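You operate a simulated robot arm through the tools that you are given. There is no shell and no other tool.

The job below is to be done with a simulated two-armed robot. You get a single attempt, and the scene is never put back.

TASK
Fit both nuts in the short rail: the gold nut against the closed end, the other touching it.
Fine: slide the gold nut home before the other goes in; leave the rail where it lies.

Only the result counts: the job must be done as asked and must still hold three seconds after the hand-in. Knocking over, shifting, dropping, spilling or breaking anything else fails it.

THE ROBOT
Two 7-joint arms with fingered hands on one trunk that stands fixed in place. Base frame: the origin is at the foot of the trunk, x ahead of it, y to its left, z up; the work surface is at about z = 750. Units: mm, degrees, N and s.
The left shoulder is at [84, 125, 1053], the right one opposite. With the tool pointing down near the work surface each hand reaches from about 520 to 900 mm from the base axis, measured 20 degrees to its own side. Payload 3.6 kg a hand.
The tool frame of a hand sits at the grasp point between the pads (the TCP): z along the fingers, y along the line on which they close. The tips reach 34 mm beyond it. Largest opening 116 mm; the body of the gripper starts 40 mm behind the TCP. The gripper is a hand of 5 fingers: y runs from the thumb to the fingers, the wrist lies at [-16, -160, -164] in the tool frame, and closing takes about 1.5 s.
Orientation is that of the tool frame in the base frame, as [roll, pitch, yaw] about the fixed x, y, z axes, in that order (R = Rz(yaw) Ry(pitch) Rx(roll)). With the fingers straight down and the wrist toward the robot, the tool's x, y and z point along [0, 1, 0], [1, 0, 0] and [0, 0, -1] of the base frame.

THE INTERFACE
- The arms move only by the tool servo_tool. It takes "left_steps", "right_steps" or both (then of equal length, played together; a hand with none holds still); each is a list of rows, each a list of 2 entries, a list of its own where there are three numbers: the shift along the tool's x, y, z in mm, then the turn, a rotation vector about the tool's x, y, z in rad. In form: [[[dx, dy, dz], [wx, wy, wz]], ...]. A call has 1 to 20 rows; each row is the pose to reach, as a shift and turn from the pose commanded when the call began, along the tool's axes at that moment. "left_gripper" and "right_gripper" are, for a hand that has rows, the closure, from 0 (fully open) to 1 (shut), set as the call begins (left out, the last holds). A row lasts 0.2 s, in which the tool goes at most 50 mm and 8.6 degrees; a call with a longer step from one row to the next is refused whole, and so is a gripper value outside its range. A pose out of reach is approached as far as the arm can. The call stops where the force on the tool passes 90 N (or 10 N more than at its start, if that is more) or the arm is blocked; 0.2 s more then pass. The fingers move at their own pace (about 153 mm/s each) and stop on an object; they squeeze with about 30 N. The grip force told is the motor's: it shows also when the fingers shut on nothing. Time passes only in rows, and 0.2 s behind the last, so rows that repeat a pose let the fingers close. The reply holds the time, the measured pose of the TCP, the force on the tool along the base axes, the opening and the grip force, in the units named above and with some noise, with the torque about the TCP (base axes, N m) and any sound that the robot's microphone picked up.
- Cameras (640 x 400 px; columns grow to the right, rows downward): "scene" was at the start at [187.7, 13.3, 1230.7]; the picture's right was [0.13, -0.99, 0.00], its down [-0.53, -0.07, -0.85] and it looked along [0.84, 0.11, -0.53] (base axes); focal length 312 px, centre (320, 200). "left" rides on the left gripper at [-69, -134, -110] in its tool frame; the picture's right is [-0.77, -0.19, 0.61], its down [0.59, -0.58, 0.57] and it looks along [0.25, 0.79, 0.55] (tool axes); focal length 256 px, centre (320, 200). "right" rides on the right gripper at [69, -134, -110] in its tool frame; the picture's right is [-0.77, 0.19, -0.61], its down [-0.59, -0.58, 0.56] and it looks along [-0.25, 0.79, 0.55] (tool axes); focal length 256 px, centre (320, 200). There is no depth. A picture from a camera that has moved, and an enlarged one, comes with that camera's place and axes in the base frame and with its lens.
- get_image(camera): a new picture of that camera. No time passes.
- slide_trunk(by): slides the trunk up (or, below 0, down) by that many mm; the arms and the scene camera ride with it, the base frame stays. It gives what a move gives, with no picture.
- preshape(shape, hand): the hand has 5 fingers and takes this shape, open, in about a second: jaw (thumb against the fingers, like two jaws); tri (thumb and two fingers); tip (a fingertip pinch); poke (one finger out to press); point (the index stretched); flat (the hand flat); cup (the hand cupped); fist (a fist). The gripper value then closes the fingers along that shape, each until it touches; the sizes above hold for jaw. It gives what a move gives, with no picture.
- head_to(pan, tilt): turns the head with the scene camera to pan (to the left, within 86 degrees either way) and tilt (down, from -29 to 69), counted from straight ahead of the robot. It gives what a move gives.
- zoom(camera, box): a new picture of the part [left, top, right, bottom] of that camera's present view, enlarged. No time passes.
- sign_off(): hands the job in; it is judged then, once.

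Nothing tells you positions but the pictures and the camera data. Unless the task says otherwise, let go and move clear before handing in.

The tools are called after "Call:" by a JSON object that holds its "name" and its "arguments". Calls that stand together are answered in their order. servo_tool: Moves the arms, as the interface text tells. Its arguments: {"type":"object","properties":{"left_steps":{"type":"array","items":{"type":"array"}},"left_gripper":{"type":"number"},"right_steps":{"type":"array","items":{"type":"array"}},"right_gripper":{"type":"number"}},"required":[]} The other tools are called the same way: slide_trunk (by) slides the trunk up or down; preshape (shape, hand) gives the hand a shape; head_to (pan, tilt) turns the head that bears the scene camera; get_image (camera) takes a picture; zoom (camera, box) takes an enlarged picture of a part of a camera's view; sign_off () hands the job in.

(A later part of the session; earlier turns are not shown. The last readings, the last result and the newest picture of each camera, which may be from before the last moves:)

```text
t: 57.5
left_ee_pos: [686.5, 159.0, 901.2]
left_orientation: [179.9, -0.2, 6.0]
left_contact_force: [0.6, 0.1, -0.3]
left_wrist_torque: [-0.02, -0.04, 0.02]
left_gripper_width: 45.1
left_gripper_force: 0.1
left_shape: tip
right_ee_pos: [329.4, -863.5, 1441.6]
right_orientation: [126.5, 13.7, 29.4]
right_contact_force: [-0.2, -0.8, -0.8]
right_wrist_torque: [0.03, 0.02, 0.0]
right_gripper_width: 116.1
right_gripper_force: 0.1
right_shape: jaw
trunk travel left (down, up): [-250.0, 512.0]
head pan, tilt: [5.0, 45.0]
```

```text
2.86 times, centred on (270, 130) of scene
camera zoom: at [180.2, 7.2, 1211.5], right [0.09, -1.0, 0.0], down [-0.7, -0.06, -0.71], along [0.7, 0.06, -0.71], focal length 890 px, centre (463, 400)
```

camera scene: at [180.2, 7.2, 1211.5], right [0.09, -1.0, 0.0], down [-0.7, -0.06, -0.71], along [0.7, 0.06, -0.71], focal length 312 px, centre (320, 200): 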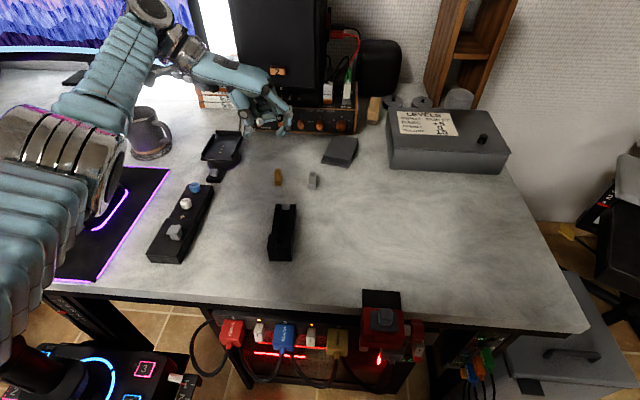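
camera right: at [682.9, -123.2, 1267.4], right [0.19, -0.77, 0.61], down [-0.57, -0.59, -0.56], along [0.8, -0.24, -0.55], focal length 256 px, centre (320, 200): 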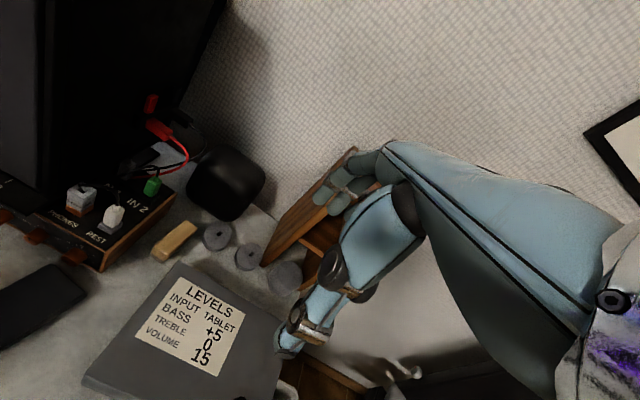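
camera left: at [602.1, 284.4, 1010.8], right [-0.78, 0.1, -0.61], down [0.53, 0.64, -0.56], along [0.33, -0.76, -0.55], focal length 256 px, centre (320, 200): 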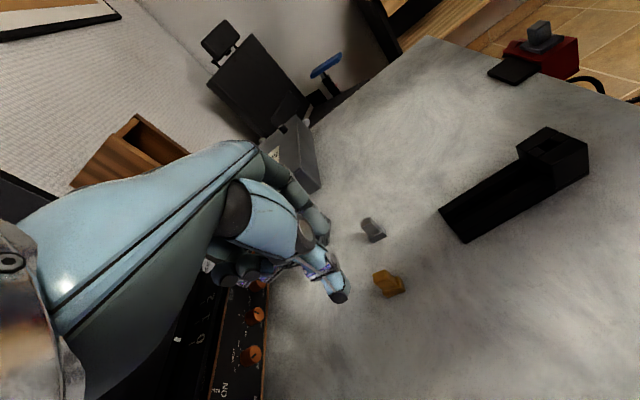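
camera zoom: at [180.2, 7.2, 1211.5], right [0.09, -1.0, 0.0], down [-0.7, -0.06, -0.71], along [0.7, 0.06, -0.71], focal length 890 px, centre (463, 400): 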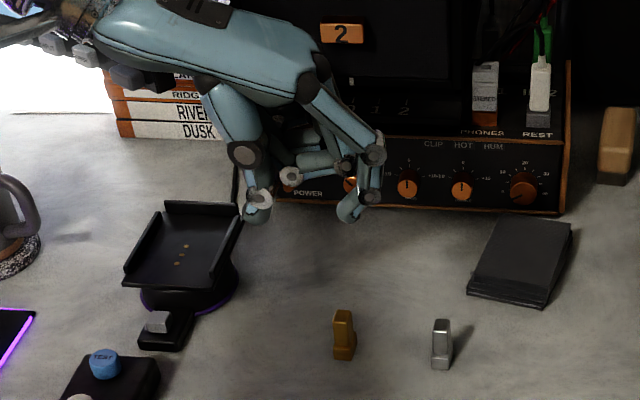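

Tips end about 34 mm below the tool point as expected. I'll zoom further on the gold nut in the left camera to cross-check its position.

Call:
{"name": "zoom", "arguments": {"camera": "left", "box": [365, 255, 415, 305]}}

Call:
{"name": "zoom", "arguments": {"camera": "scene", "box": [266, 160, 290, 190]}}

```text
8.00 times, centred on (390, 280) of left
camera zoom: at [602.1, 284.4, 1010.8], right [-0.78, 0.1, -0.61], down [0.53, 0.64, -0.56], along [0.33, -0.76, -0.55], focal length 2048 px, centre (-240, -440)
```

zoom: 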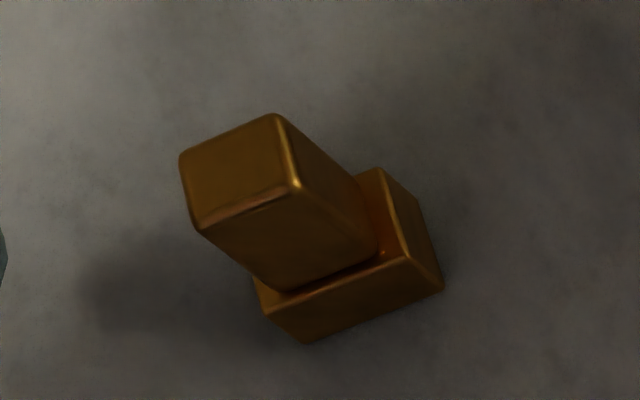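

```text
13.33 times, centred on (278, 175) of scene
camera zoom: at [180.2, 7.2, 1211.5], right [0.09, -1.0, 0.0], down [-0.7, -0.06, -0.71], along [0.7, 0.06, -0.71], focal length 4154 px, centre (880, 533)
```

zoom: 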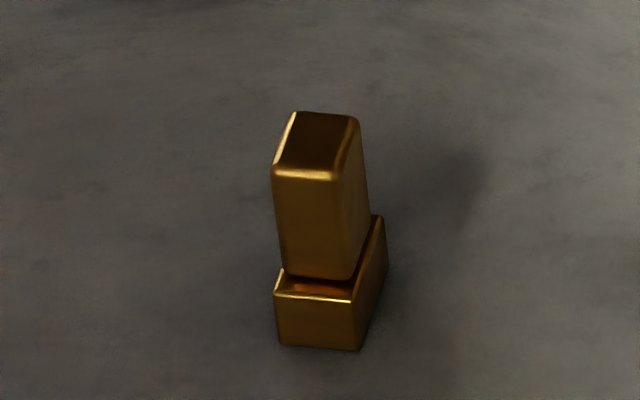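

The two cameras agree within about 4 mm: gold centre ≈ (683–685, 142). I'll shift over it and descend to just above the stem, then check.

Call:
{"name": "servo_tool", "arguments": {"left_steps": [[[-2, 5, 12], [0, 0, 0]], [[-2, 11, 24], [0, 0, 0]], [[-2, 16, 36], [0, 0, 0]], [[-2, 16.5, 48], [0, 0, 0]], [[-2, 16.5, 60], [0, 0, 0]], [[-2, 16.5, 68], [0, 0, 0]]]}}

Call:
{"name": "zoom", "arguments": {"camera": "left", "box": [260, 180, 420, 320]}}

Call:
{"name": "zoom", "arguments": {"camera": "scene", "box": [220, 100, 340, 200]}}

```text
t: 58.9
left_ee_pos: [686.4, 140.8, 831.3]
left_orientation: [179.8, -0.3, 6.1]
left_contact_force: [0.4, -0.3, 0.6]
left_wrist_torque: [0.03, -0.02, 0.01]
left_gripper_width: 45.0
left_gripper_force: 0.2
left_shape: tip
right_ee_pos: [330.2, -862.5, 1442.0]
right_orientation: [126.6, 13.8, 29.3]
right_contact_force: [0.4, -0.8, 0.6]
right_wrist_torque: [-0.03, -0.01, 0.01]
right_gripper_width: 115.8
right_gripper_force: 0.1
right_shape: jaw
trunk travel left (down, up): [-250.0, 512.0]
head pan, tilt: [5.0, 45.0]
```

```text
2.86 times, centred on (340, 250) of left
camera zoom: at [602.8, 267.2, 942.0], right [-0.78, 0.1, -0.61], down [0.53, 0.64, -0.56], along [0.33, -0.77, -0.55], focal length 731 px, centre (263, 57)
```

zoom: 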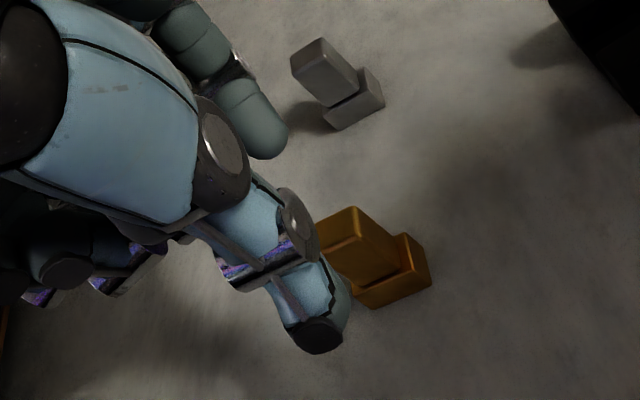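

```text
4.00 times, centred on (280, 150) of scene
camera zoom: at [180.1, 7.7, 1211.5], right [0.09, -1.0, 0.0], down [-0.7, -0.06, -0.71], along [0.7, 0.06, -0.71], focal length 1246 px, centre (480, 400)
```

zoom: 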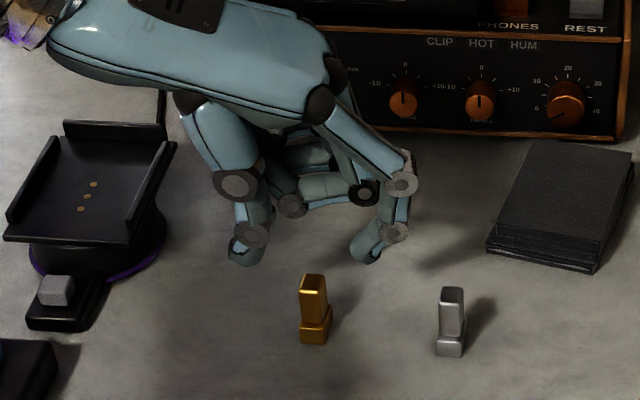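

Tips straddle the stem in line with the nut. I'll descend to bring the tips about 18 mm above the desk and close.

Call:
{"name": "servo_tool", "arguments": {"left_steps": [[[0, 0, 6], [0, 0, 0]], [[0, 0, 12], [0, 0, 0]], [[0, 0, 18], [0, 0, 0]], [[0, 0, 23], [0, 0, 0]]]}}

Call:
{"name": "zoom", "arguments": {"camera": "left", "box": [260, 180, 420, 320]}}

Call:
{"name": "zoom", "arguments": {"camera": "scene", "box": [240, 120, 320, 200]}}

```text
t: 59.9
left_ee_pos: [686.1, 140.9, 808.5]
left_orientation: [179.8, -0.2, 6.1]
left_contact_force: [0.4, 0.7, -0.4]
left_wrist_torque: [0.0, 0.02, 0.0]
left_gripper_width: 45.1
left_gripper_force: 0.1
left_shape: tip
right_ee_pos: [330.9, -862.9, 1443.4]
right_orientation: [126.5, 13.8, 29.4]
right_contact_force: [-0.3, -0.3, 0.9]
right_wrist_torque: [-0.02, -0.02, 0.0]
right_gripper_width: 115.6
right_gripper_force: 0.0
right_shape: jaw
trunk travel left (down, up): [-250.0, 512.0]
head pan, tilt: [5.0, 45.0]
```

```text
2.86 times, centred on (340, 250) of left
camera zoom: at [602.6, 266.7, 919.1], right [-0.78, 0.1, -0.61], down [0.53, 0.64, -0.56], along [0.33, -0.77, -0.55], focal length 731 px, centre (263, 57)
```

zoom: 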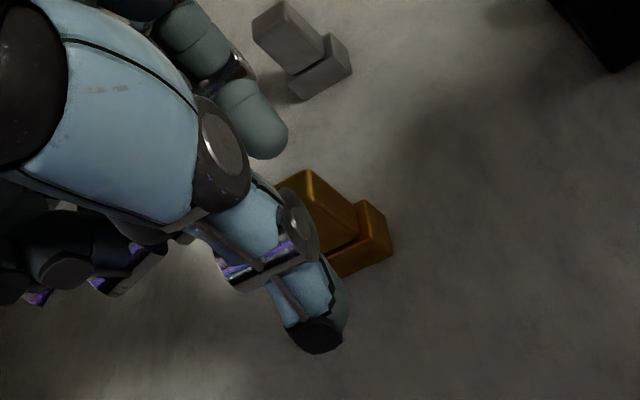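

```text
5.00 times, centred on (280, 160) of scene
camera zoom: at [180.1, 7.7, 1211.5], right [0.09, -1.0, 0.0], down [-0.7, -0.06, -0.71], along [0.7, 0.06, -0.71], focal length 1558 px, centre (520, 400)
```

zoom: 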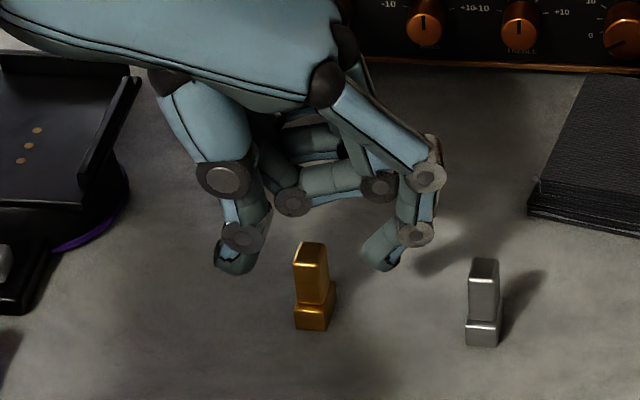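

The tips are on either side of the stem at mid-height. Closing the pinch.

Call:
{"name": "servo_tool", "arguments": {"left_steps": [[[0, 0, 0], [0, 0, 0]], [[0, 0, 0], [0, 0, 0]], [[0, 0, 0], [0, 0, 0]], [[0, 0, 0], [0, 0, 0]], [[0, 0, 0], [0, 0, 0]], [[0, 0, 0], [0, 0, 0]]], "left_gripper": 1.0}}

Call:
{"name": "zoom", "arguments": {"camera": "left", "box": [260, 180, 420, 320]}}

Call:
{"name": "zoom", "arguments": {"camera": "scene", "box": [240, 120, 320, 200]}}

```text
t: 61.3
left_ee_pos: [687.5, 140.5, 809.2]
left_orientation: [180.0, -0.2, 6.1]
left_contact_force: [0.2, -1.0, 0.3]
left_wrist_torque: [0.02, 0.0, 0.0]
left_gripper_width: 6.9
left_gripper_force: 30.4
left_shape: tip
right_ee_pos: [330.6, -863.8, 1442.3]
right_orientation: [126.5, 13.8, 29.3]
right_contact_force: [0.3, -0.1, 0.5]
right_wrist_torque: [0.02, 0.0, 0.01]
right_gripper_width: 116.0
right_gripper_force: 0.1
right_shape: jaw
trunk travel left (down, up): [-250.0, 512.0]
head pan, tilt: [5.0, 45.0]
```

```text
2.86 times, centred on (340, 250) of left
camera zoom: at [602.6, 266.7, 919.2], right [-0.78, 0.1, -0.61], down [0.53, 0.64, -0.56], along [0.33, -0.77, -0.55], focal length 731 px, centre (263, 57)
```

zoom: 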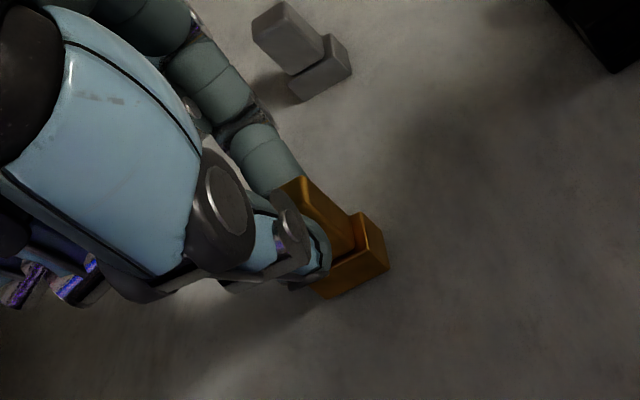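

```text
5.00 times, centred on (280, 160) of scene
camera zoom: at [180.1, 7.7, 1211.5], right [0.09, -1.0, 0.0], down [-0.7, -0.06, -0.71], along [0.7, 0.06, -0.71], focal length 1558 px, centre (520, 400)
```

zoom: 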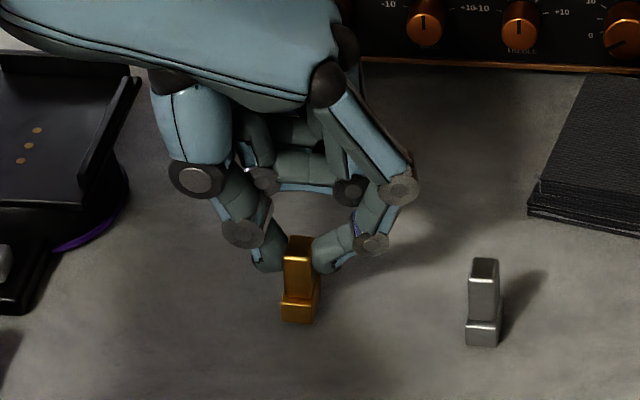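

Grip is firm (7 mm, 30 N). The pinch point sits ~9 mm to the thumb side, so the nut shifted slightly and kept its own yaw of about -3°. Lifting straight up 50 mm.

Call:
{"name": "servo_tool", "arguments": {"left_steps": [[[0, 0, -6], [0, 0, 0]], [[0, 0, -14], [0, 0, 0]], [[0, 0, -24], [0, 0, 0]], [[0, 0, -34], [0, 0, 0]], [[0, 0, -44], [0, 0, 0]], [[0, 0, -50], [0, 0, 0]]]}}

Call:
{"name": "zoom", "arguments": {"camera": "left", "box": [260, 180, 420, 320]}}

Call:
{"name": "zoom", "arguments": {"camera": "scene", "box": [240, 110, 320, 190]}}

```text
t: 62.7
left_ee_pos: [688.6, 142.4, 856.7]
left_orientation: [180.0, -0.3, 6.1]
left_contact_force: [-0.6, -0.4, 0.1]
left_wrist_torque: [0.02, 0.01, -0.04]
left_gripper_width: 7.2
left_gripper_force: 30.0
left_shape: tip
right_ee_pos: [330.9, -862.0, 1441.9]
right_orientation: [126.5, 13.7, 29.5]
right_contact_force: [-0.7, 0.2, 0.3]
right_wrist_torque: [0.01, -0.02, 0.01]
right_gripper_width: 116.1
right_gripper_force: 0.2
right_shape: jaw
trunk travel left (down, up): [-250.0, 512.0]
head pan, tilt: [5.0, 45.0]
```

```text
2.86 times, centred on (340, 250) of left
camera zoom: at [603.5, 267.1, 968.4], right [-0.78, 0.1, -0.61], down [0.53, 0.64, -0.56], along [0.33, -0.77, -0.55], focal length 731 px, centre (263, 57)
```

zoom: 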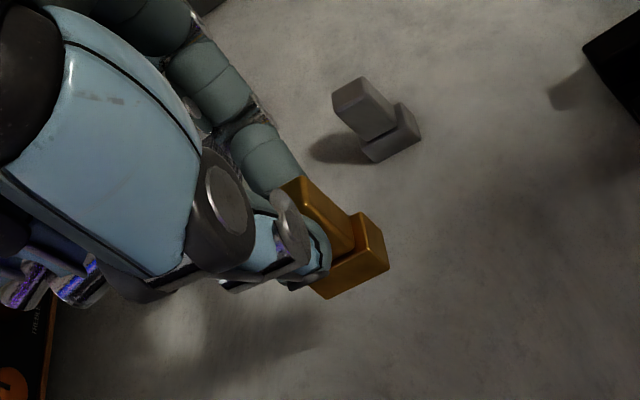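

```text
5.00 times, centred on (280, 150) of scene
camera zoom: at [180.1, 7.7, 1211.5], right [0.09, -1.0, 0.0], down [-0.7, -0.06, -0.71], along [0.7, 0.06, -0.71], focal length 1558 px, centre (520, 450)
```

zoom: 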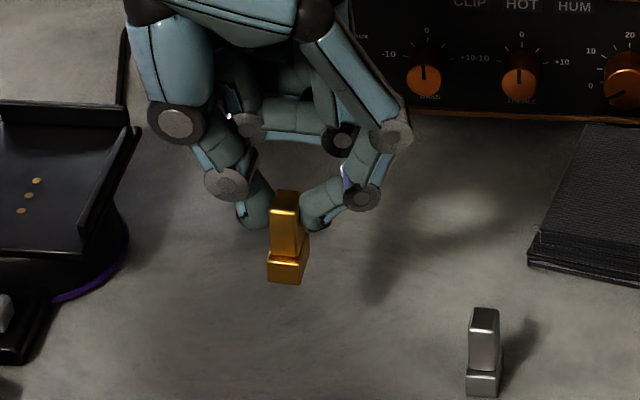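

The gold nut is held securely. Now carrying it over the open channel of the rail, turning the hand 8° to match the rail's direction.

Call:
{"name": "servo_tool", "arguments": {"left_steps": [[[-13, 3, 0], [0, 0, -0.014]], [[-27, 6, 0], [0, 0, -0.028]], [[-40, 8, 0], [0, 0, -0.042]], [[-53, 11, 0], [0, 0, -0.056]], [[-67, 14, 0], [0, 0, -0.07]], [[-80, 17, 0], [0, 0, -0.084]], [[-93, 20, 0], [0, 0, -0.098]], [[-107, 22, 1], [0, 0, -0.112]], [[-120, 25, 2], [0, 0, -0.126]], [[-134, 28, 3], [0, 0, -0.14]]]}}

Call:
{"name": "get_image", "arguments": {"camera": "scene"}}

Call:
{"name": "get_image", "arguments": {"camera": "left"}}

```text
t: 64.9
left_ee_pos: [555.8, 96.8, 854.8]
left_orientation: [179.9, -0.2, 14.1]
left_contact_force: [0.2, -0.7, -0.3]
left_wrist_torque: [0.02, -0.01, -0.02]
left_gripper_width: 7.1
left_gripper_force: 29.7
left_shape: tip
right_ee_pos: [329.3, -862.1, 1442.5]
right_orientation: [126.6, 13.8, 29.5]
right_contact_force: [0.1, 0.1, -0.1]
right_wrist_torque: [0.03, -0.02, -0.01]
right_gripper_width: 115.7
right_gripper_force: 0.0
right_shape: jaw
trunk travel left (down, up): [-250.0, 512.0]
head pan, tilt: [5.0, 45.0]
```

```text
taken
camera scene: at [179.7, 8.0, 1211.6], right [0.09, -1.0, 0.0], down [-0.7, -0.06, -0.71], along [0.7, 0.06, -0.71], focal length 312 px, centre (320, 200)
```

scene: 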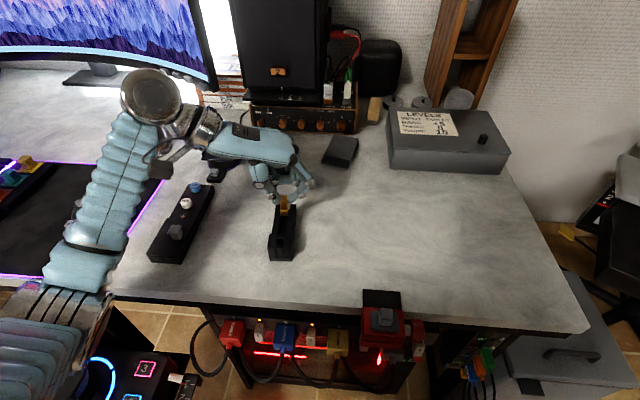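

```text
taken
camera left: at [455.8, 210.8, 965.7], right [-0.79, -0.01, -0.61], down [0.43, 0.7, -0.57], along [0.44, -0.71, -0.55], focal length 256 px, centre (320, 200)
```

left: 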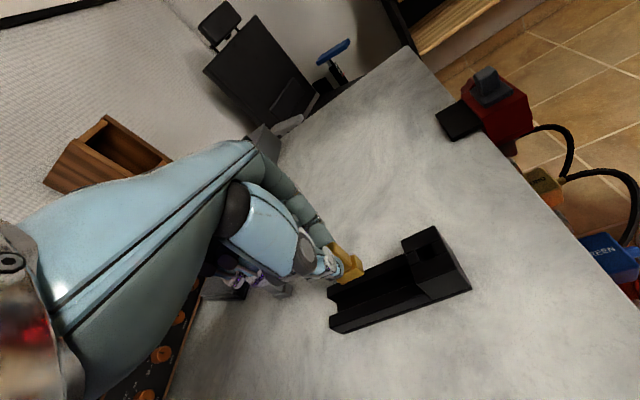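

The gold nut hovers above the channel. I'll zoom with both cameras to check alignment before lowering.

Call:
{"name": "zoom", "arguments": {"camera": "scene", "box": [250, 180, 314, 220]}}

Call:
{"name": "zoom", "arguments": {"camera": "scene", "box": [250, 190, 330, 270]}}

Call:
{"name": "zoom", "arguments": {"camera": "left", "box": [310, 220, 480, 340]}}

```text
10.00 times, centred on (282, 200) of scene
camera zoom: at [179.7, 8.0, 1211.6], right [0.09, -1.0, 0.0], down [-0.7, -0.06, -0.71], along [0.7, 0.06, -0.71], focal length 3115 px, centre (700, 200)
```

zoom: 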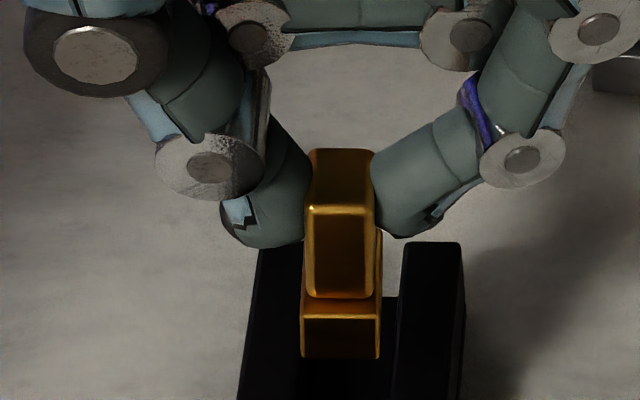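

```text
5.00 times, centred on (290, 230) of scene
camera zoom: at [179.7, 8.0, 1211.6], right [0.09, -1.0, 0.0], down [-0.7, -0.06, -0.71], along [0.7, 0.06, -0.71], focal length 1558 px, centre (470, 50)
```

zoom: 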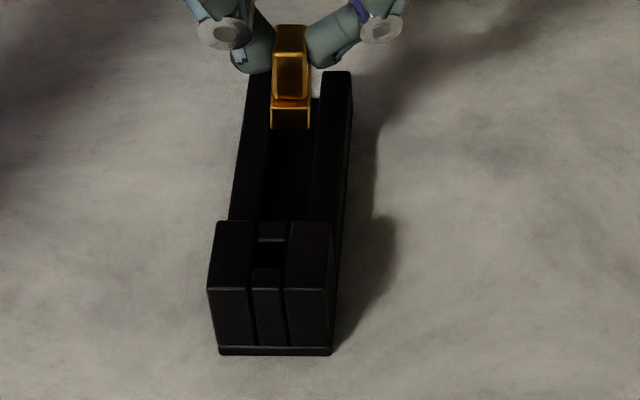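

```text
3.33 times, centred on (395, 280) of left
camera zoom: at [455.8, 210.8, 965.7], right [-0.79, -0.01, -0.61], down [0.43, 0.7, -0.57], along [0.44, -0.71, -0.55], focal length 853 px, centre (70, -67)
```

zoom: 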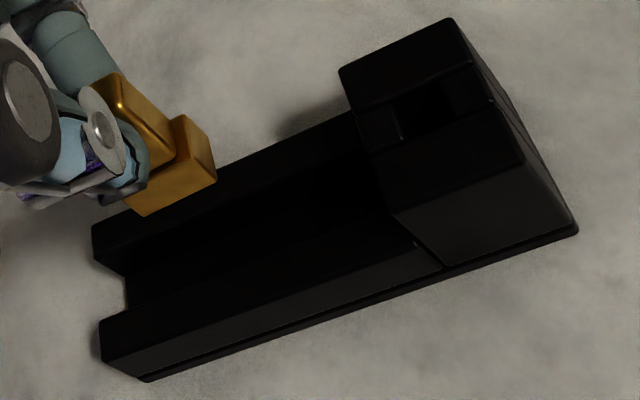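

Comparing both views, the nut's bottom is about z=800 and it needs ~4 mm toward +y to be over the channel's centre. I'll correct and lower to just above the wall tops.

Call:
{"name": "servo_tool", "arguments": {"left_steps": [[[0.7, -3.9, 5], [0, 0, 0]], [[0.7, -3.9, 10], [0, 0, 0]], [[0.7, -3.9, 15], [0, 0, 0]], [[0.7, -3.9, 20], [0, 0, 0]], [[0.7, -3.9, 24], [0, 0, 0]]]}}

Call:
{"name": "zoom", "arguments": {"camera": "scene", "box": [250, 185, 314, 225]}}

Call:
{"name": "zoom", "arguments": {"camera": "left", "box": [310, 220, 480, 340]}}

```text
t: 66.1
left_ee_pos: [556.1, 102.9, 830.8]
left_orientation: [179.7, -0.2, 14.0]
left_contact_force: [0.2, -0.3, -0.1]
left_wrist_torque: [-0.01, -0.03, -0.01]
left_gripper_width: 7.1
left_gripper_force: 30.3
left_shape: tip
right_ee_pos: [330.1, -861.5, 1442.1]
right_orientation: [126.5, 13.8, 29.3]
right_contact_force: [-0.6, 0.1, 0.2]
right_wrist_torque: [-0.03, -0.04, -0.02]
right_gripper_width: 115.8
right_gripper_force: 0.1
right_shape: jaw
trunk travel left (down, up): [-250.0, 512.0]
head pan, tilt: [5.0, 45.0]
```

```text
10.00 times, centred on (282, 205) of scene
camera zoom: at [180.0, 7.9, 1211.5], right [0.09, -1.0, 0.0], down [-0.7, -0.06, -0.71], along [0.7, 0.06, -0.71], focal length 3115 px, centre (700, 150)
```

zoom: 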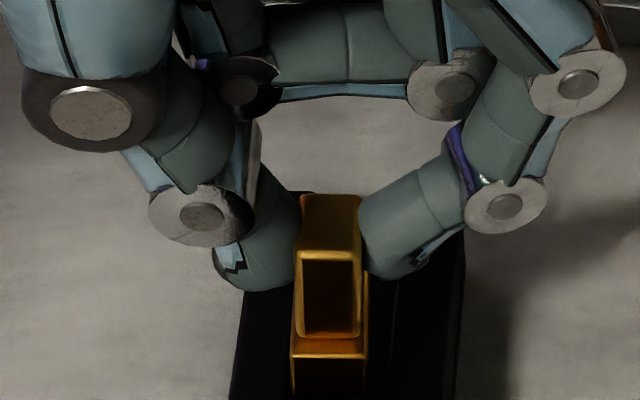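

```text
3.33 times, centred on (395, 280) of left
camera zoom: at [455.8, 214.9, 941.5], right [-0.79, -0.01, -0.61], down [0.43, 0.7, -0.57], along [0.44, -0.71, -0.55], focal length 853 px, centre (70, -67)
```

zoom: 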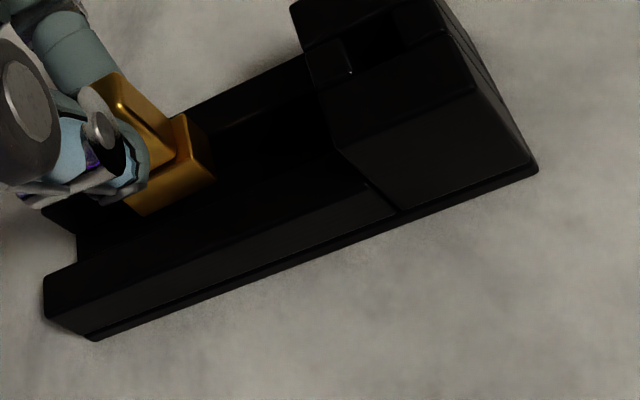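

Let me zoom on the nut's base and the channel edges below it to judge the sideways centring precisely.

Call:
{"name": "zoom", "arguments": {"camera": "scene", "box": [264, 210, 304, 235]}}

Call:
{"name": "zoom", "arguments": {"camera": "left", "box": [310, 225, 390, 285]}}

```text
16.00 times, centred on (284, 222) of scene
camera zoom: at [180.0, 7.9, 1211.5], right [0.09, -1.0, 0.0], down [-0.7, -0.06, -0.71], along [0.7, 0.06, -0.71], focal length 4985 px, centre (896, -160)
```

zoom: 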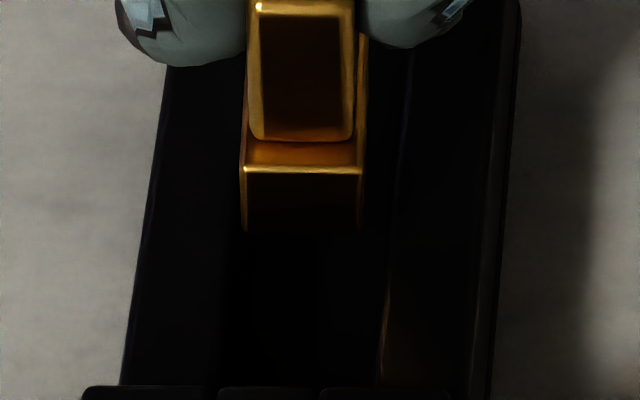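

```text
6.67 times, centred on (350, 255) of left
camera zoom: at [455.8, 214.9, 941.5], right [-0.79, -0.01, -0.61], down [0.43, 0.7, -0.57], along [0.44, -0.71, -0.55], focal length 1707 px, centre (120, -167)
```

zoom: 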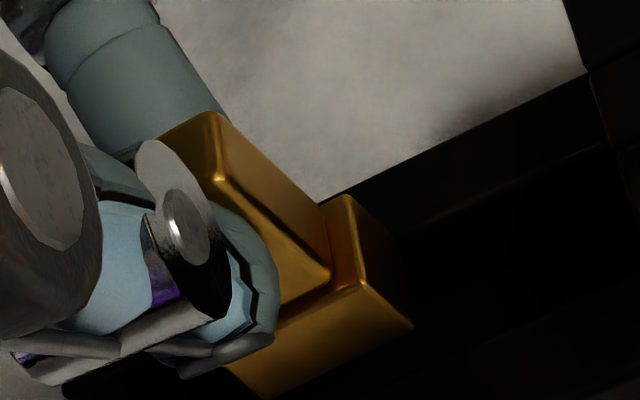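

The nut base sits within the channel with maybe 1 mm bias toward +y, and yaw matches. I'll shift 1 mm toward -y and lower it into the channel, most of the way.

Call:
{"name": "servo_tool", "arguments": {"left_steps": [[[-0.2, 1, 0], [0, 0, 0]], [[-0.2, 1, 2], [0, 0, 0]], [[-0.2, 1, 4], [0, 0, 0]], [[-0.2, 1, 6], [0, 0, 0]], [[-0.2, 1, 8], [0, 0, 0]], [[-0.2, 1, 10], [0, 0, 0]], [[-0.2, 1, 12], [0, 0, 0]]]}}

Call:
{"name": "zoom", "arguments": {"camera": "scene", "box": [258, 200, 306, 230]}}

Call:
{"name": "zoom", "arguments": {"camera": "left", "box": [300, 220, 400, 295]}}

```text
t: 67.7
left_ee_pos: [557.4, 101.2, 818.8]
left_orientation: [179.8, -0.3, 14.1]
left_contact_force: [1.2, 0.3, -0.7]
left_wrist_torque: [-0.02, -0.01, 0.01]
left_gripper_width: 7.2
left_gripper_force: 30.2
left_shape: tip
right_ee_pos: [331.2, -862.4, 1442.3]
right_orientation: [126.5, 13.8, 29.4]
right_contact_force: [0.6, 0.0, 1.1]
right_wrist_torque: [0.03, 0.03, 0.03]
right_gripper_width: 116.0
right_gripper_force: 0.0
right_shape: jaw
trunk travel left (down, up): [-250.0, 512.0]
head pan, tilt: [5.0, 45.0]
```

```text
13.33 times, centred on (282, 215) of scene
camera zoom: at [179.9, 7.9, 1211.5], right [0.09, -1.0, 0.0], down [-0.7, -0.06, -0.71], along [0.7, 0.06, -0.71], focal length 4154 px, centre (827, 0)
```

zoom: 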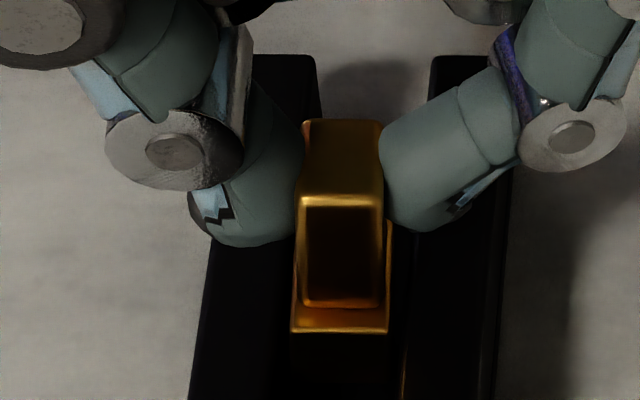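

```text
5.33 times, centred on (350, 258) of left
camera zoom: at [456.5, 214.9, 928.7], right [-0.79, -0.01, -0.61], down [0.43, 0.7, -0.57], along [0.44, -0.71, -0.55], focal length 1365 px, centre (160, -107)
```

zoom: 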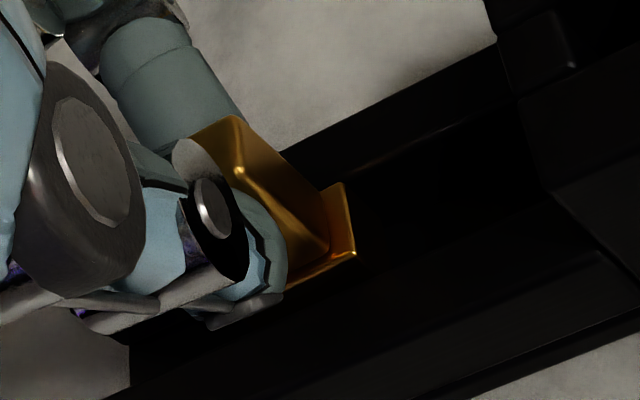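

The base has entered between the walls with no contact force. Continuing down gently.

Call:
{"name": "servo_tool", "arguments": {"left_steps": [[[0, 0.3, 2], [0, 0, 0]], [[0, 0.5, 4], [0, 0, 0]], [[0, 0.5, 5], [0, 0, 0]]]}}

Call:
{"name": "zoom", "arguments": {"camera": "scene", "box": [258, 200, 306, 230]}}

Call:
{"name": "zoom", "arguments": {"camera": "left", "box": [300, 220, 400, 295]}}

```text
t: 68.5
left_ee_pos: [557.4, 102.4, 812.9]
left_orientation: [179.9, -0.3, 14.2]
left_contact_force: [0.7, 1.2, -0.6]
left_wrist_torque: [-0.02, -0.02, -0.01]
left_gripper_width: 7.0
left_gripper_force: 29.8
left_shape: tip
right_ee_pos: [330.9, -863.6, 1441.2]
right_orientation: [126.6, 13.8, 29.5]
right_contact_force: [-0.7, -0.5, 0.6]
right_wrist_torque: [0.01, -0.02, 0.02]
right_gripper_width: 116.0
right_gripper_force: 0.1
right_shape: jaw
trunk travel left (down, up): [-250.0, 512.0]
head pan, tilt: [5.0, 45.0]
```

```text
13.33 times, centred on (282, 215) of scene
camera zoom: at [179.9, 7.9, 1211.5], right [0.09, -1.0, 0.0], down [-0.7, -0.06, -0.71], along [0.7, 0.06, -0.71], focal length 4154 px, centre (827, 0)
```

zoom: 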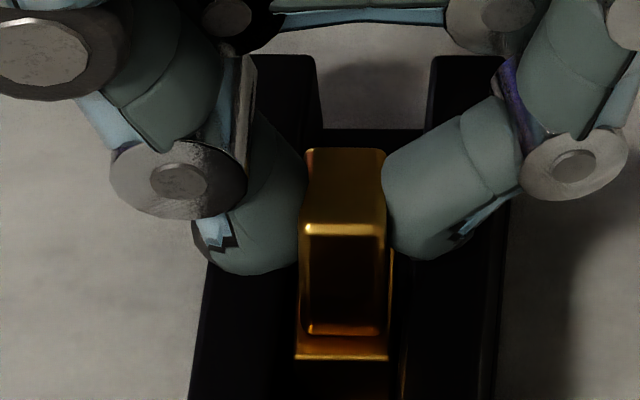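

```text
5.33 times, centred on (350, 258) of left
camera zoom: at [456.2, 214.8, 923.3], right [-0.79, -0.01, -0.61], down [0.43, 0.7, -0.56], along [0.44, -0.71, -0.55], focal length 1365 px, centre (160, -107)
```

zoom: 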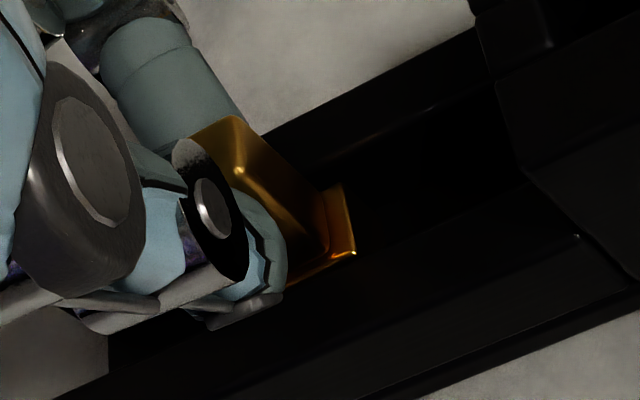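

Still no contact; the tips are near the wall tops. One millimetre steps now, watching the force.

Call:
{"name": "servo_tool", "arguments": {"left_steps": [[[0, 0, 0.7], [0, 0, 0]], [[0, 0, 1.4], [0, 0, 0]], [[0, 0, 1.4], [0, 0, 0]]]}}

```text
t: 69.3
left_ee_pos: [556.3, 101.1, 811.8]
left_orientation: [179.7, -0.2, 14.1]
left_contact_force: [-0.4, -0.4, 2.2]
left_wrist_torque: [-0.03, -0.01, -0.03]
left_gripper_width: 7.2
left_gripper_force: 30.1
left_shape: tip
right_ee_pos: [330.0, -862.6, 1442.3]
right_orientation: [126.6, 13.8, 29.3]
right_contact_force: [0.8, -0.2, -0.7]
right_wrist_torque: [0.04, -0.01, 0.0]
right_gripper_width: 115.9
right_gripper_force: 0.0
right_shape: jaw
trunk travel left (down, up): [-250.0, 512.0]
head pan, tilt: [5.0, 45.0]
```

Call:
{"name": "servo_tool", "arguments": {"left_steps": [[[0, 0, 0.7], [0, 0, 0]], [[0, 0, 0.7], [0, 0, 0]]]}}

```text
t: 69.9
left_ee_pos: [556.9, 102.3, 812.8]
left_orientation: [179.8, -0.3, 14.2]
left_contact_force: [1.7, 0.6, 3.3]
left_wrist_torque: [-0.01, -0.02, 0.02]
left_gripper_width: 7.0
left_gripper_force: 29.9
left_shape: tip
right_ee_pos: [329.6, -861.9, 1442.1]
right_orientation: [126.5, 13.7, 29.3]
right_contact_force: [-0.3, -0.5, -0.2]
right_wrist_torque: [0.0, -0.02, -0.04]
right_gripper_width: 115.8
right_gripper_force: 0.1
right_shape: jaw
trunk travel left (down, up): [-250.0, 512.0]
head pan, tilt: [5.0, 45.0]
```

Contact with the channel floor (about 3 N). I'll ease off half a millimetre and slide the gold nut along the rail toward the closed end, 24 mm first.

Call:
{"name": "servo_tool", "arguments": {"left_steps": [[[0, 0, -0.5], [0, 0, 0]], [[-3, -0.5, -0.5], [0, 0, 0]], [[-6, -1, -0.5], [0, 0, 0]], [[-9, -1.5, -0.5], [0, 0, 0]], [[-12, -2, -0.5], [0, 0, 0]], [[-15, -2.5, -0.5], [0, 0, 0]], [[-18, -3, -0.5], [0, 0, 0]], [[-21, -3.5, -0.5], [0, 0, 0]], [[-24, -3.9, -0.5], [0, 0, 0]]]}}

Call:
{"name": "zoom", "arguments": {"camera": "scene", "box": [250, 205, 322, 265]}}

Call:
{"name": "zoom", "arguments": {"camera": "left", "box": [300, 200, 460, 310]}}

```text
t: 71.9
left_ee_pos: [532.9, 100.6, 812.4]
left_orientation: [179.8, -0.3, 14.0]
left_contact_force: [0.2, 0.3, 1.5]
left_wrist_torque: [0.01, -0.03, -0.03]
left_gripper_width: 7.3
left_gripper_force: 30.4
left_shape: tip
right_ee_pos: [330.4, -862.0, 1442.4]
right_orientation: [126.5, 13.8, 29.3]
right_contact_force: [-0.7, -0.3, 0.4]
right_wrist_torque: [0.01, 0.01, 0.02]
right_gripper_width: 115.8
right_gripper_force: 0.1
right_shape: jaw
trunk travel left (down, up): [-250.0, 512.0]
head pan, tilt: [5.0, 45.0]
```

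```text
6.67 times, centred on (286, 235) of scene
camera zoom: at [179.8, 7.9, 1211.6], right [0.09, -1.0, 0.0], down [-0.7, -0.06, -0.71], along [0.7, 0.06, -0.71], focal length 2077 px, centre (547, -33)
```

zoom: 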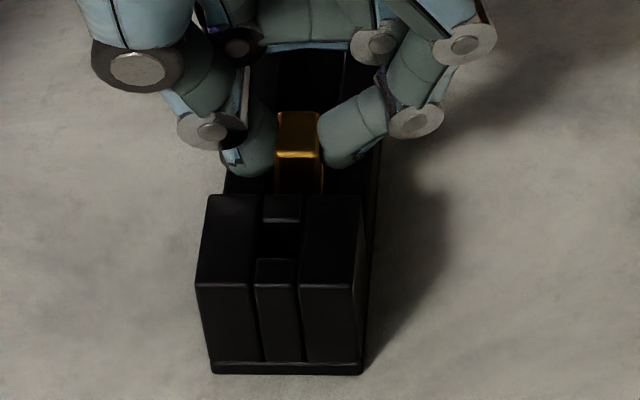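

```text
3.64 times, centred on (380, 255) of left
camera zoom: at [431.1, 212.8, 922.2], right [-0.79, -0.01, -0.61], down [0.43, 0.7, -0.57], along [0.44, -0.71, -0.55], focal length 931 px, centre (102, 0)
```

zoom: 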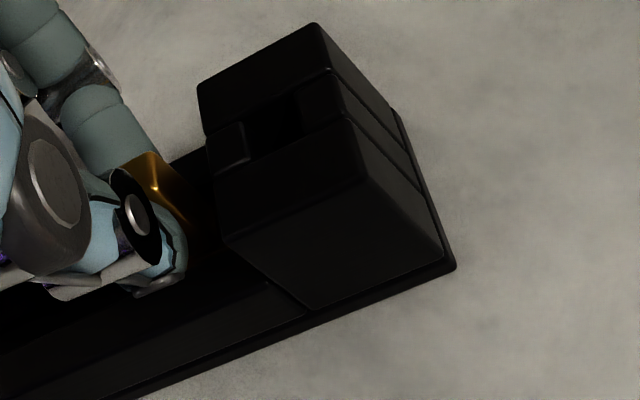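

The nut slides freely. A few more small steps toward the block, checking force.

Call:
{"name": "servo_tool", "arguments": {"left_steps": [[[-1.5, -0.25, 0], [0, 0, 0]], [[-3, -0.5, 0], [0, 0, 0]], [[-4.5, -0.75, 0], [0, 0, 0]], [[-6, -1, 0], [0, 0, 0]]]}}

Call:
{"name": "zoom", "arguments": {"camera": "left", "box": [310, 210, 400, 280]}}

Call:
{"name": "zoom", "arguments": {"camera": "scene", "box": [258, 210, 314, 245]}}

```text
t: 72.9
left_ee_pos: [525.5, 98.9, 812.4]
left_orientation: [179.9, -0.2, 14.0]
left_contact_force: [0.9, -0.1, 0.3]
left_wrist_torque: [0.02, -0.01, 0.0]
left_gripper_width: 7.1
left_gripper_force: 30.3
left_shape: tip
right_ee_pos: [329.3, -861.5, 1442.6]
right_orientation: [126.5, 13.8, 29.3]
right_contact_force: [-0.4, 0.0, -1.1]
right_wrist_torque: [0.01, -0.02, -0.01]
right_gripper_width: 116.1
right_gripper_force: 0.1
right_shape: jaw
trunk travel left (down, up): [-250.0, 512.0]
head pan, tilt: [5.0, 45.0]
```

```text
5.71 times, centred on (355, 245) of left
camera zoom: at [425.0, 212.4, 922.3], right [-0.79, -0.01, -0.61], down [0.43, 0.7, -0.57], along [0.44, -0.71, -0.55], focal length 1463 px, centre (120, -57)
```

zoom: 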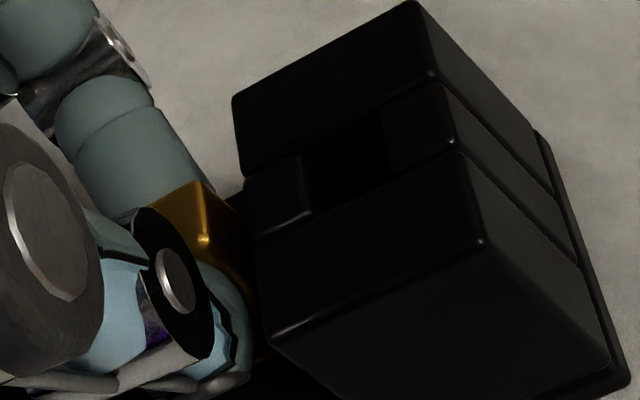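

```text
11.43 times, centred on (286, 228) of scene
camera zoom: at [179.9, 7.9, 1211.5], right [0.09, -1.0, 0.0], down [-0.7, -0.06, -0.71], along [0.7, 0.06, -0.71], focal length 3560 px, centre (709, -114)
```

zoom: 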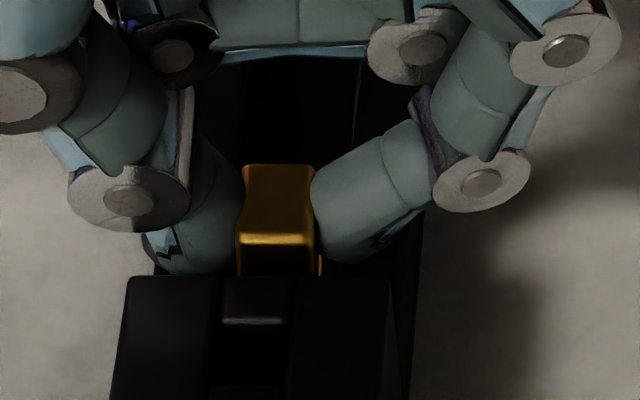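

No contact yet; the remaining gap looks like a few millimetres. Continuing in 1 mm steps.

Call:
{"name": "servo_tool", "arguments": {"left_steps": [[[-1, -0.16, 0], [0, 0, 0]], [[-2, -0.33, 0], [0, 0, 0]], [[-2, -0.33, 0], [0, 0, 0]]]}}

Call:
{"name": "servo_tool", "arguments": {"left_steps": [[[-1, -0.16, 0], [0, 0, 0]], [[-1, -0.16, 0], [0, 0, 0]]]}}

```text
t: 73.7
left_ee_pos: [523.9, 100.4, 812.4]
left_orientation: [179.8, -0.2, 14.1]
left_contact_force: [0.8, 0.6, 2.1]
left_wrist_torque: [-0.02, -0.04, 0.04]
left_gripper_width: 7.2
left_gripper_force: 30.8
left_shape: tip
right_ee_pos: [329.5, -862.9, 1442.2]
right_orientation: [126.5, 13.8, 29.4]
right_contact_force: [0.5, 0.0, 0.3]
right_wrist_torque: [-0.01, 0.01, 0.02]
right_gripper_width: 115.7
right_gripper_force: 0.0
right_shape: jaw
trunk travel left (down, up): [-250.0, 512.0]
head pan, tilt: [5.0, 45.0]
```

```text
t: 74.3
left_ee_pos: [522.3, 99.0, 811.8]
left_orientation: [179.8, -0.3, 14.1]
left_contact_force: [3.1, 0.1, 2.7]
left_wrist_torque: [-0.04, -0.03, -0.04]
left_gripper_width: 7.4
left_gripper_force: 30.0
left_shape: tip
right_ee_pos: [330.6, -862.0, 1442.3]
right_orientation: [126.6, 13.8, 29.4]
right_contact_force: [-0.4, 0.1, -0.4]
right_wrist_torque: [0.02, 0.0, 0.03]
right_gripper_width: 116.0
right_gripper_force: 0.0
right_shape: jaw
trunk travel left (down, up): [-250.0, 512.0]
head pan, tilt: [5.0, 45.0]
```

The x-force rose to about 3 N — possibly contact with the block. Let me look and take another half-millimetre.

Call:
{"name": "servo_tool", "arguments": {"left_steps": [[[-0.6, -0.1, 0], [0, 0, 0]], [[-0.6, -0.1, 0], [0, 0, 0]]]}}

Call:
{"name": "zoom", "arguments": {"camera": "left", "box": [310, 210, 400, 280]}}

Call:
{"name": "zoom", "arguments": {"camera": "scene", "box": [258, 210, 314, 245]}}

```text
t: 74.9
left_ee_pos: [521.6, 100.2, 812.2]
left_orientation: [179.8, -0.3, 14.1]
left_contact_force: [2.7, 1.2, 3.6]
left_wrist_torque: [0.02, -0.05, -0.02]
left_gripper_width: 6.9
left_gripper_force: 30.0
left_shape: tip
right_ee_pos: [329.7, -862.7, 1442.0]
right_orientation: [126.5, 13.8, 29.2]
right_contact_force: [-0.9, 0.3, -0.1]
right_wrist_torque: [0.06, -0.01, -0.02]
right_gripper_width: 116.1
right_gripper_force: 0.0
right_shape: jaw
trunk travel left (down, up): [-250.0, 512.0]
head pan, tilt: [5.0, 45.0]
```

```text
5.71 times, centred on (355, 245) of left
camera zoom: at [421.7, 212.3, 922.1], right [-0.79, -0.01, -0.61], down [0.43, 0.7, -0.57], along [0.44, -0.71, -0.55], focal length 1463 px, centre (120, -57)
```

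zoom: 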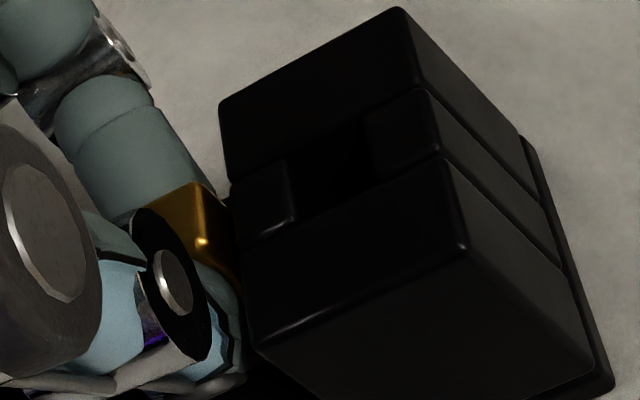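

```text
11.43 times, centred on (286, 228) of scene
camera zoom: at [179.9, 7.9, 1211.6], right [0.09, -1.0, 0.0], down [-0.7, -0.06, -0.71], along [0.7, 0.06, -0.71], focal length 3560 px, centre (709, -114)
```

zoom: 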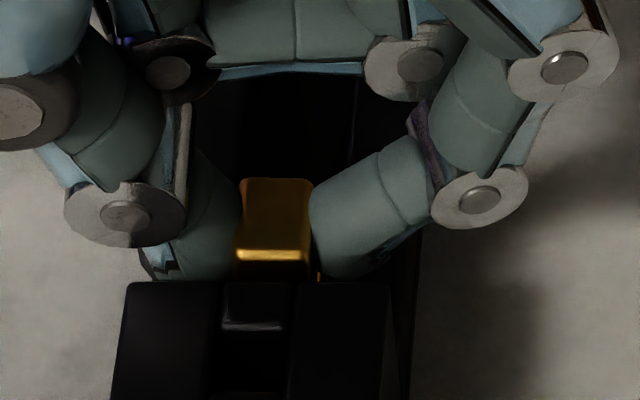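

The rail itself seems to have crept slightly, which means the nut is now firmly touching the end. I'll compare with the earlier identical zoom to see how far the rail moved.

Call:
{"name": "zoom", "arguments": {"camera": "scene", "box": [260, 235, 308, 265]}}

Call:
{"name": "zoom", "arguments": {"camera": "scene", "box": [250, 195, 330, 270]}}

```text
13.33 times, centred on (284, 250) of scene
camera zoom: at [179.9, 7.9, 1211.6], right [0.09, -1.0, 0.0], down [-0.7, -0.06, -0.71], along [0.7, 0.06, -0.71], focal length 4154 px, centre (800, -467)
```

zoom: 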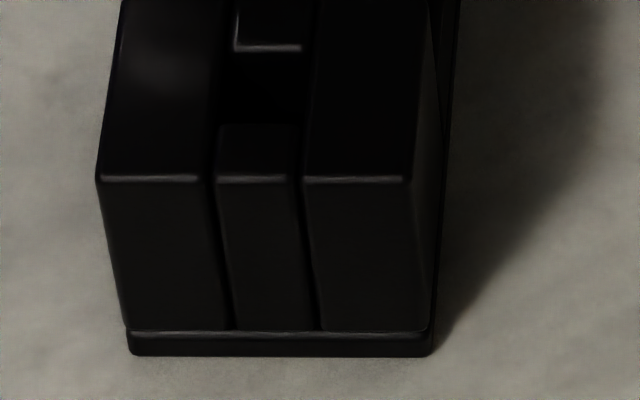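

```text
5.33 times, centred on (290, 232) of scene
camera zoom: at [179.9, 7.9, 1211.6], right [0.09, -1.0, 0.0], down [-0.7, -0.06, -0.71], along [0.7, 0.06, -0.71], focal length 1662 px, centre (480, 27)
```

zoom: 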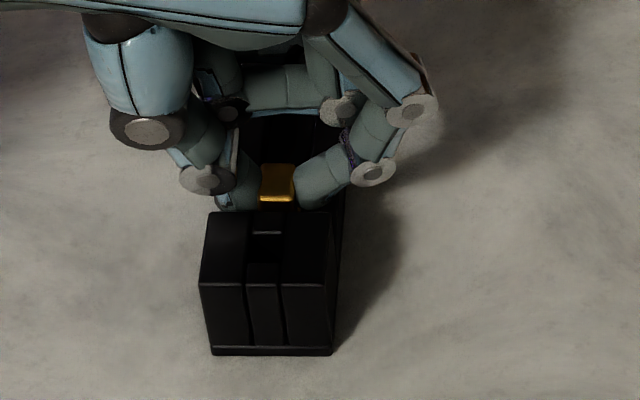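

The nut is fully home: pushing further moves the rail itself (it crept about 1.3 mm toward the robot). No more pushing; I'll release the gold nut here.

Call:
{"name": "servo_tool", "arguments": {"left_steps": [[[0, 0, 0], [0, 0, 0]], [[0, 0, 0], [0, 0, 0]], [[0, 0, 0], [0, 0, 0]], [[0, 0, 0], [0, 0, 0]]], "left_gripper": 0.72}}

Call:
{"name": "zoom", "arguments": {"camera": "scene", "box": [250, 195, 330, 270]}}

Call:
{"name": "zoom", "arguments": {"camera": "left", "box": [300, 200, 410, 285]}}

```text
t: 75.9
left_ee_pos: [522.2, 99.4, 811.1]
left_orientation: [179.8, -0.1, 14.1]
left_contact_force: [-0.4, -0.8, 0.2]
left_wrist_torque: [-0.02, 0.0, 0.0]
left_gripper_width: 32.9
left_gripper_force: 0.0
left_shape: tip
right_ee_pos: [329.0, -862.4, 1442.3]
right_orientation: [126.5, 13.8, 29.3]
right_contact_force: [-0.3, -0.4, 0.6]
right_wrist_torque: [-0.01, 0.02, -0.03]
right_gripper_width: 115.7
right_gripper_force: 0.1
right_shape: jaw
trunk travel left (down, up): [-250.0, 512.0]
head pan, tilt: [5.0, 45.0]
```

```text
5.33 times, centred on (290, 232) of scene
camera zoom: at [179.8, 7.9, 1211.5], right [0.09, -1.0, 0.0], down [-0.7, -0.06, -0.71], along [0.7, 0.06, -0.71], focal length 1662 px, centre (480, 27)
```

zoom: 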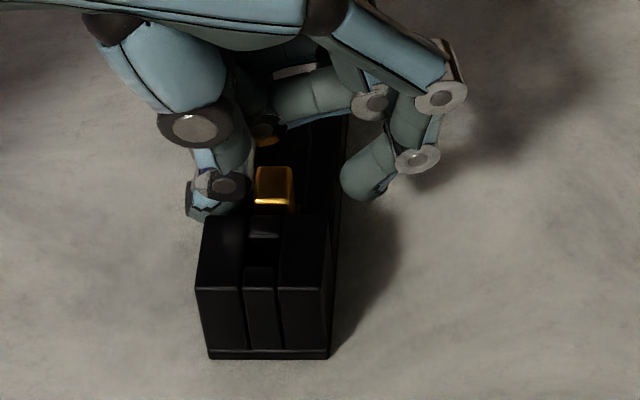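

```text
4.71 times, centred on (355, 242) of left
camera zoom: at [421.7, 212.3, 922.0], right [-0.79, -0.01, -0.61], down [0.43, 0.7, -0.57], along [0.44, -0.71, -0.55], focal length 1205 px, centre (155, 0)
```

zoom: 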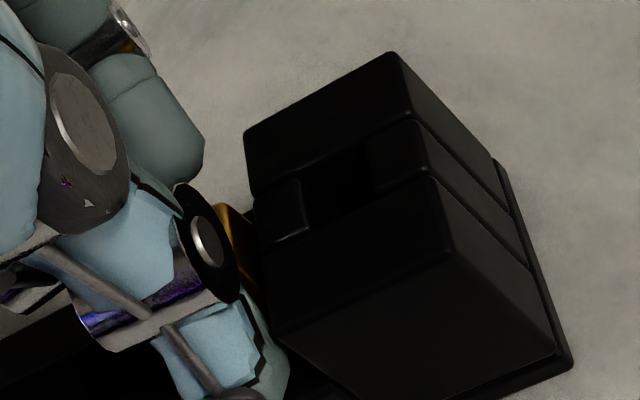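

Released. The rail nudged about a millimetre as the fingers opened. Raising the hand straight up and clear.

Call:
{"name": "servo_tool", "arguments": {"left_steps": [[[0, 0, -5], [0, 0, 0]], [[0, 0, -15], [0, 0, 0]], [[0, 0, -30], [0, 0, 0]], [[0, 0, -50], [0, 0, 0]], [[0, 0, -70], [0, 0, 0]]]}}

Call:
{"name": "zoom", "arguments": {"camera": "scene", "box": [250, 195, 330, 270]}}

Call:
{"name": "zoom", "arguments": {"camera": "left", "box": [320, 200, 480, 320]}}

Call:
{"name": "zoom", "arguments": {"camera": "scene", "box": [260, 235, 308, 265]}}

```text
t: 77.1
left_ee_pos: [520.8, 101.9, 884.3]
left_orientation: [179.9, -0.1, 14.1]
left_contact_force: [0.2, -0.7, 0.4]
left_wrist_torque: [0.01, 0.0, 0.01]
left_gripper_width: 32.9
left_gripper_force: 0.1
left_shape: tip
right_ee_pos: [330.2, -862.7, 1442.8]
right_orientation: [126.5, 13.8, 29.3]
right_contact_force: [-1.5, -0.1, -0.1]
right_wrist_torque: [0.0, 0.0, 0.01]
right_gripper_width: 116.0
right_gripper_force: 0.1
right_shape: jaw
trunk travel left (down, up): [-250.0, 512.0]
head pan, tilt: [5.0, 45.0]
```

```text
5.33 times, centred on (290, 232) of scene
camera zoom: at [179.8, 7.9, 1211.6], right [0.09, -1.0, 0.0], down [-0.7, -0.06, -0.71], along [0.7, 0.06, -0.71], focal length 1662 px, centre (480, 27)
```

zoom: 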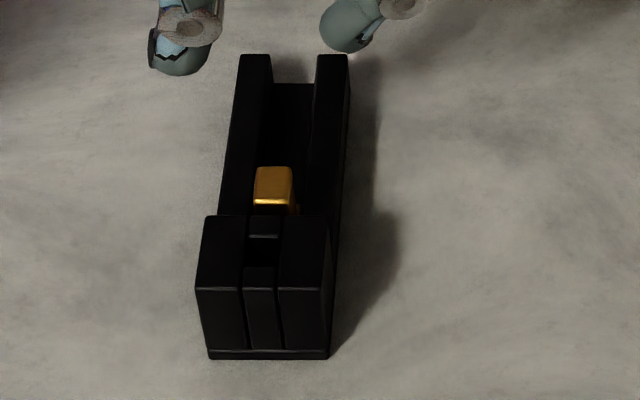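

```text
3.33 times, centred on (400, 260) of left
camera zoom: at [420.7, 213.9, 994.1], right [-0.79, -0.01, -0.61], down [0.43, 0.7, -0.57], along [0.44, -0.71, -0.55], focal length 853 px, centre (53, 0)
```

zoom: 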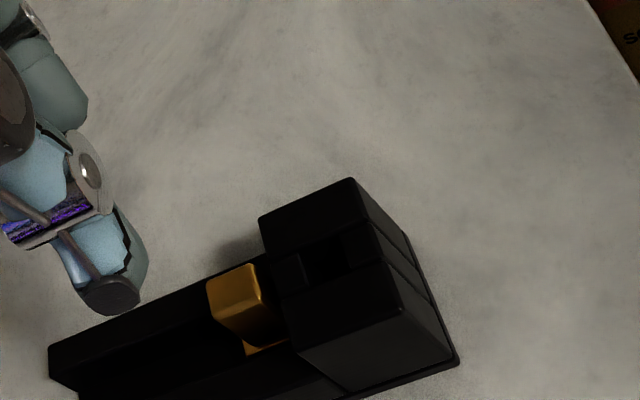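

```text
13.33 times, centred on (284, 250) of scene
camera zoom: at [179.8, 7.9, 1211.6], right [0.09, -1.0, 0.0], down [-0.7, -0.06, -0.71], along [0.7, 0.06, -0.71], focal length 4154 px, centre (800, -467)
```

zoom: 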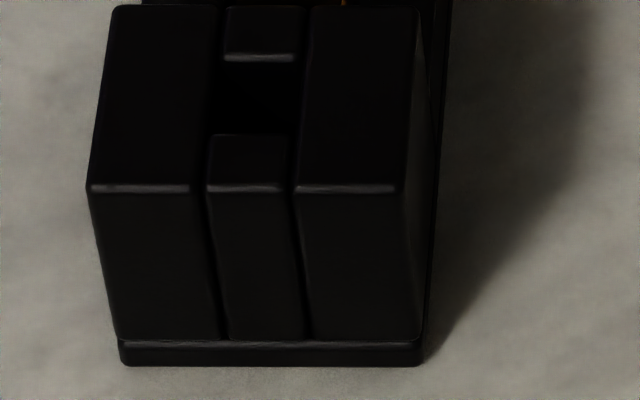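

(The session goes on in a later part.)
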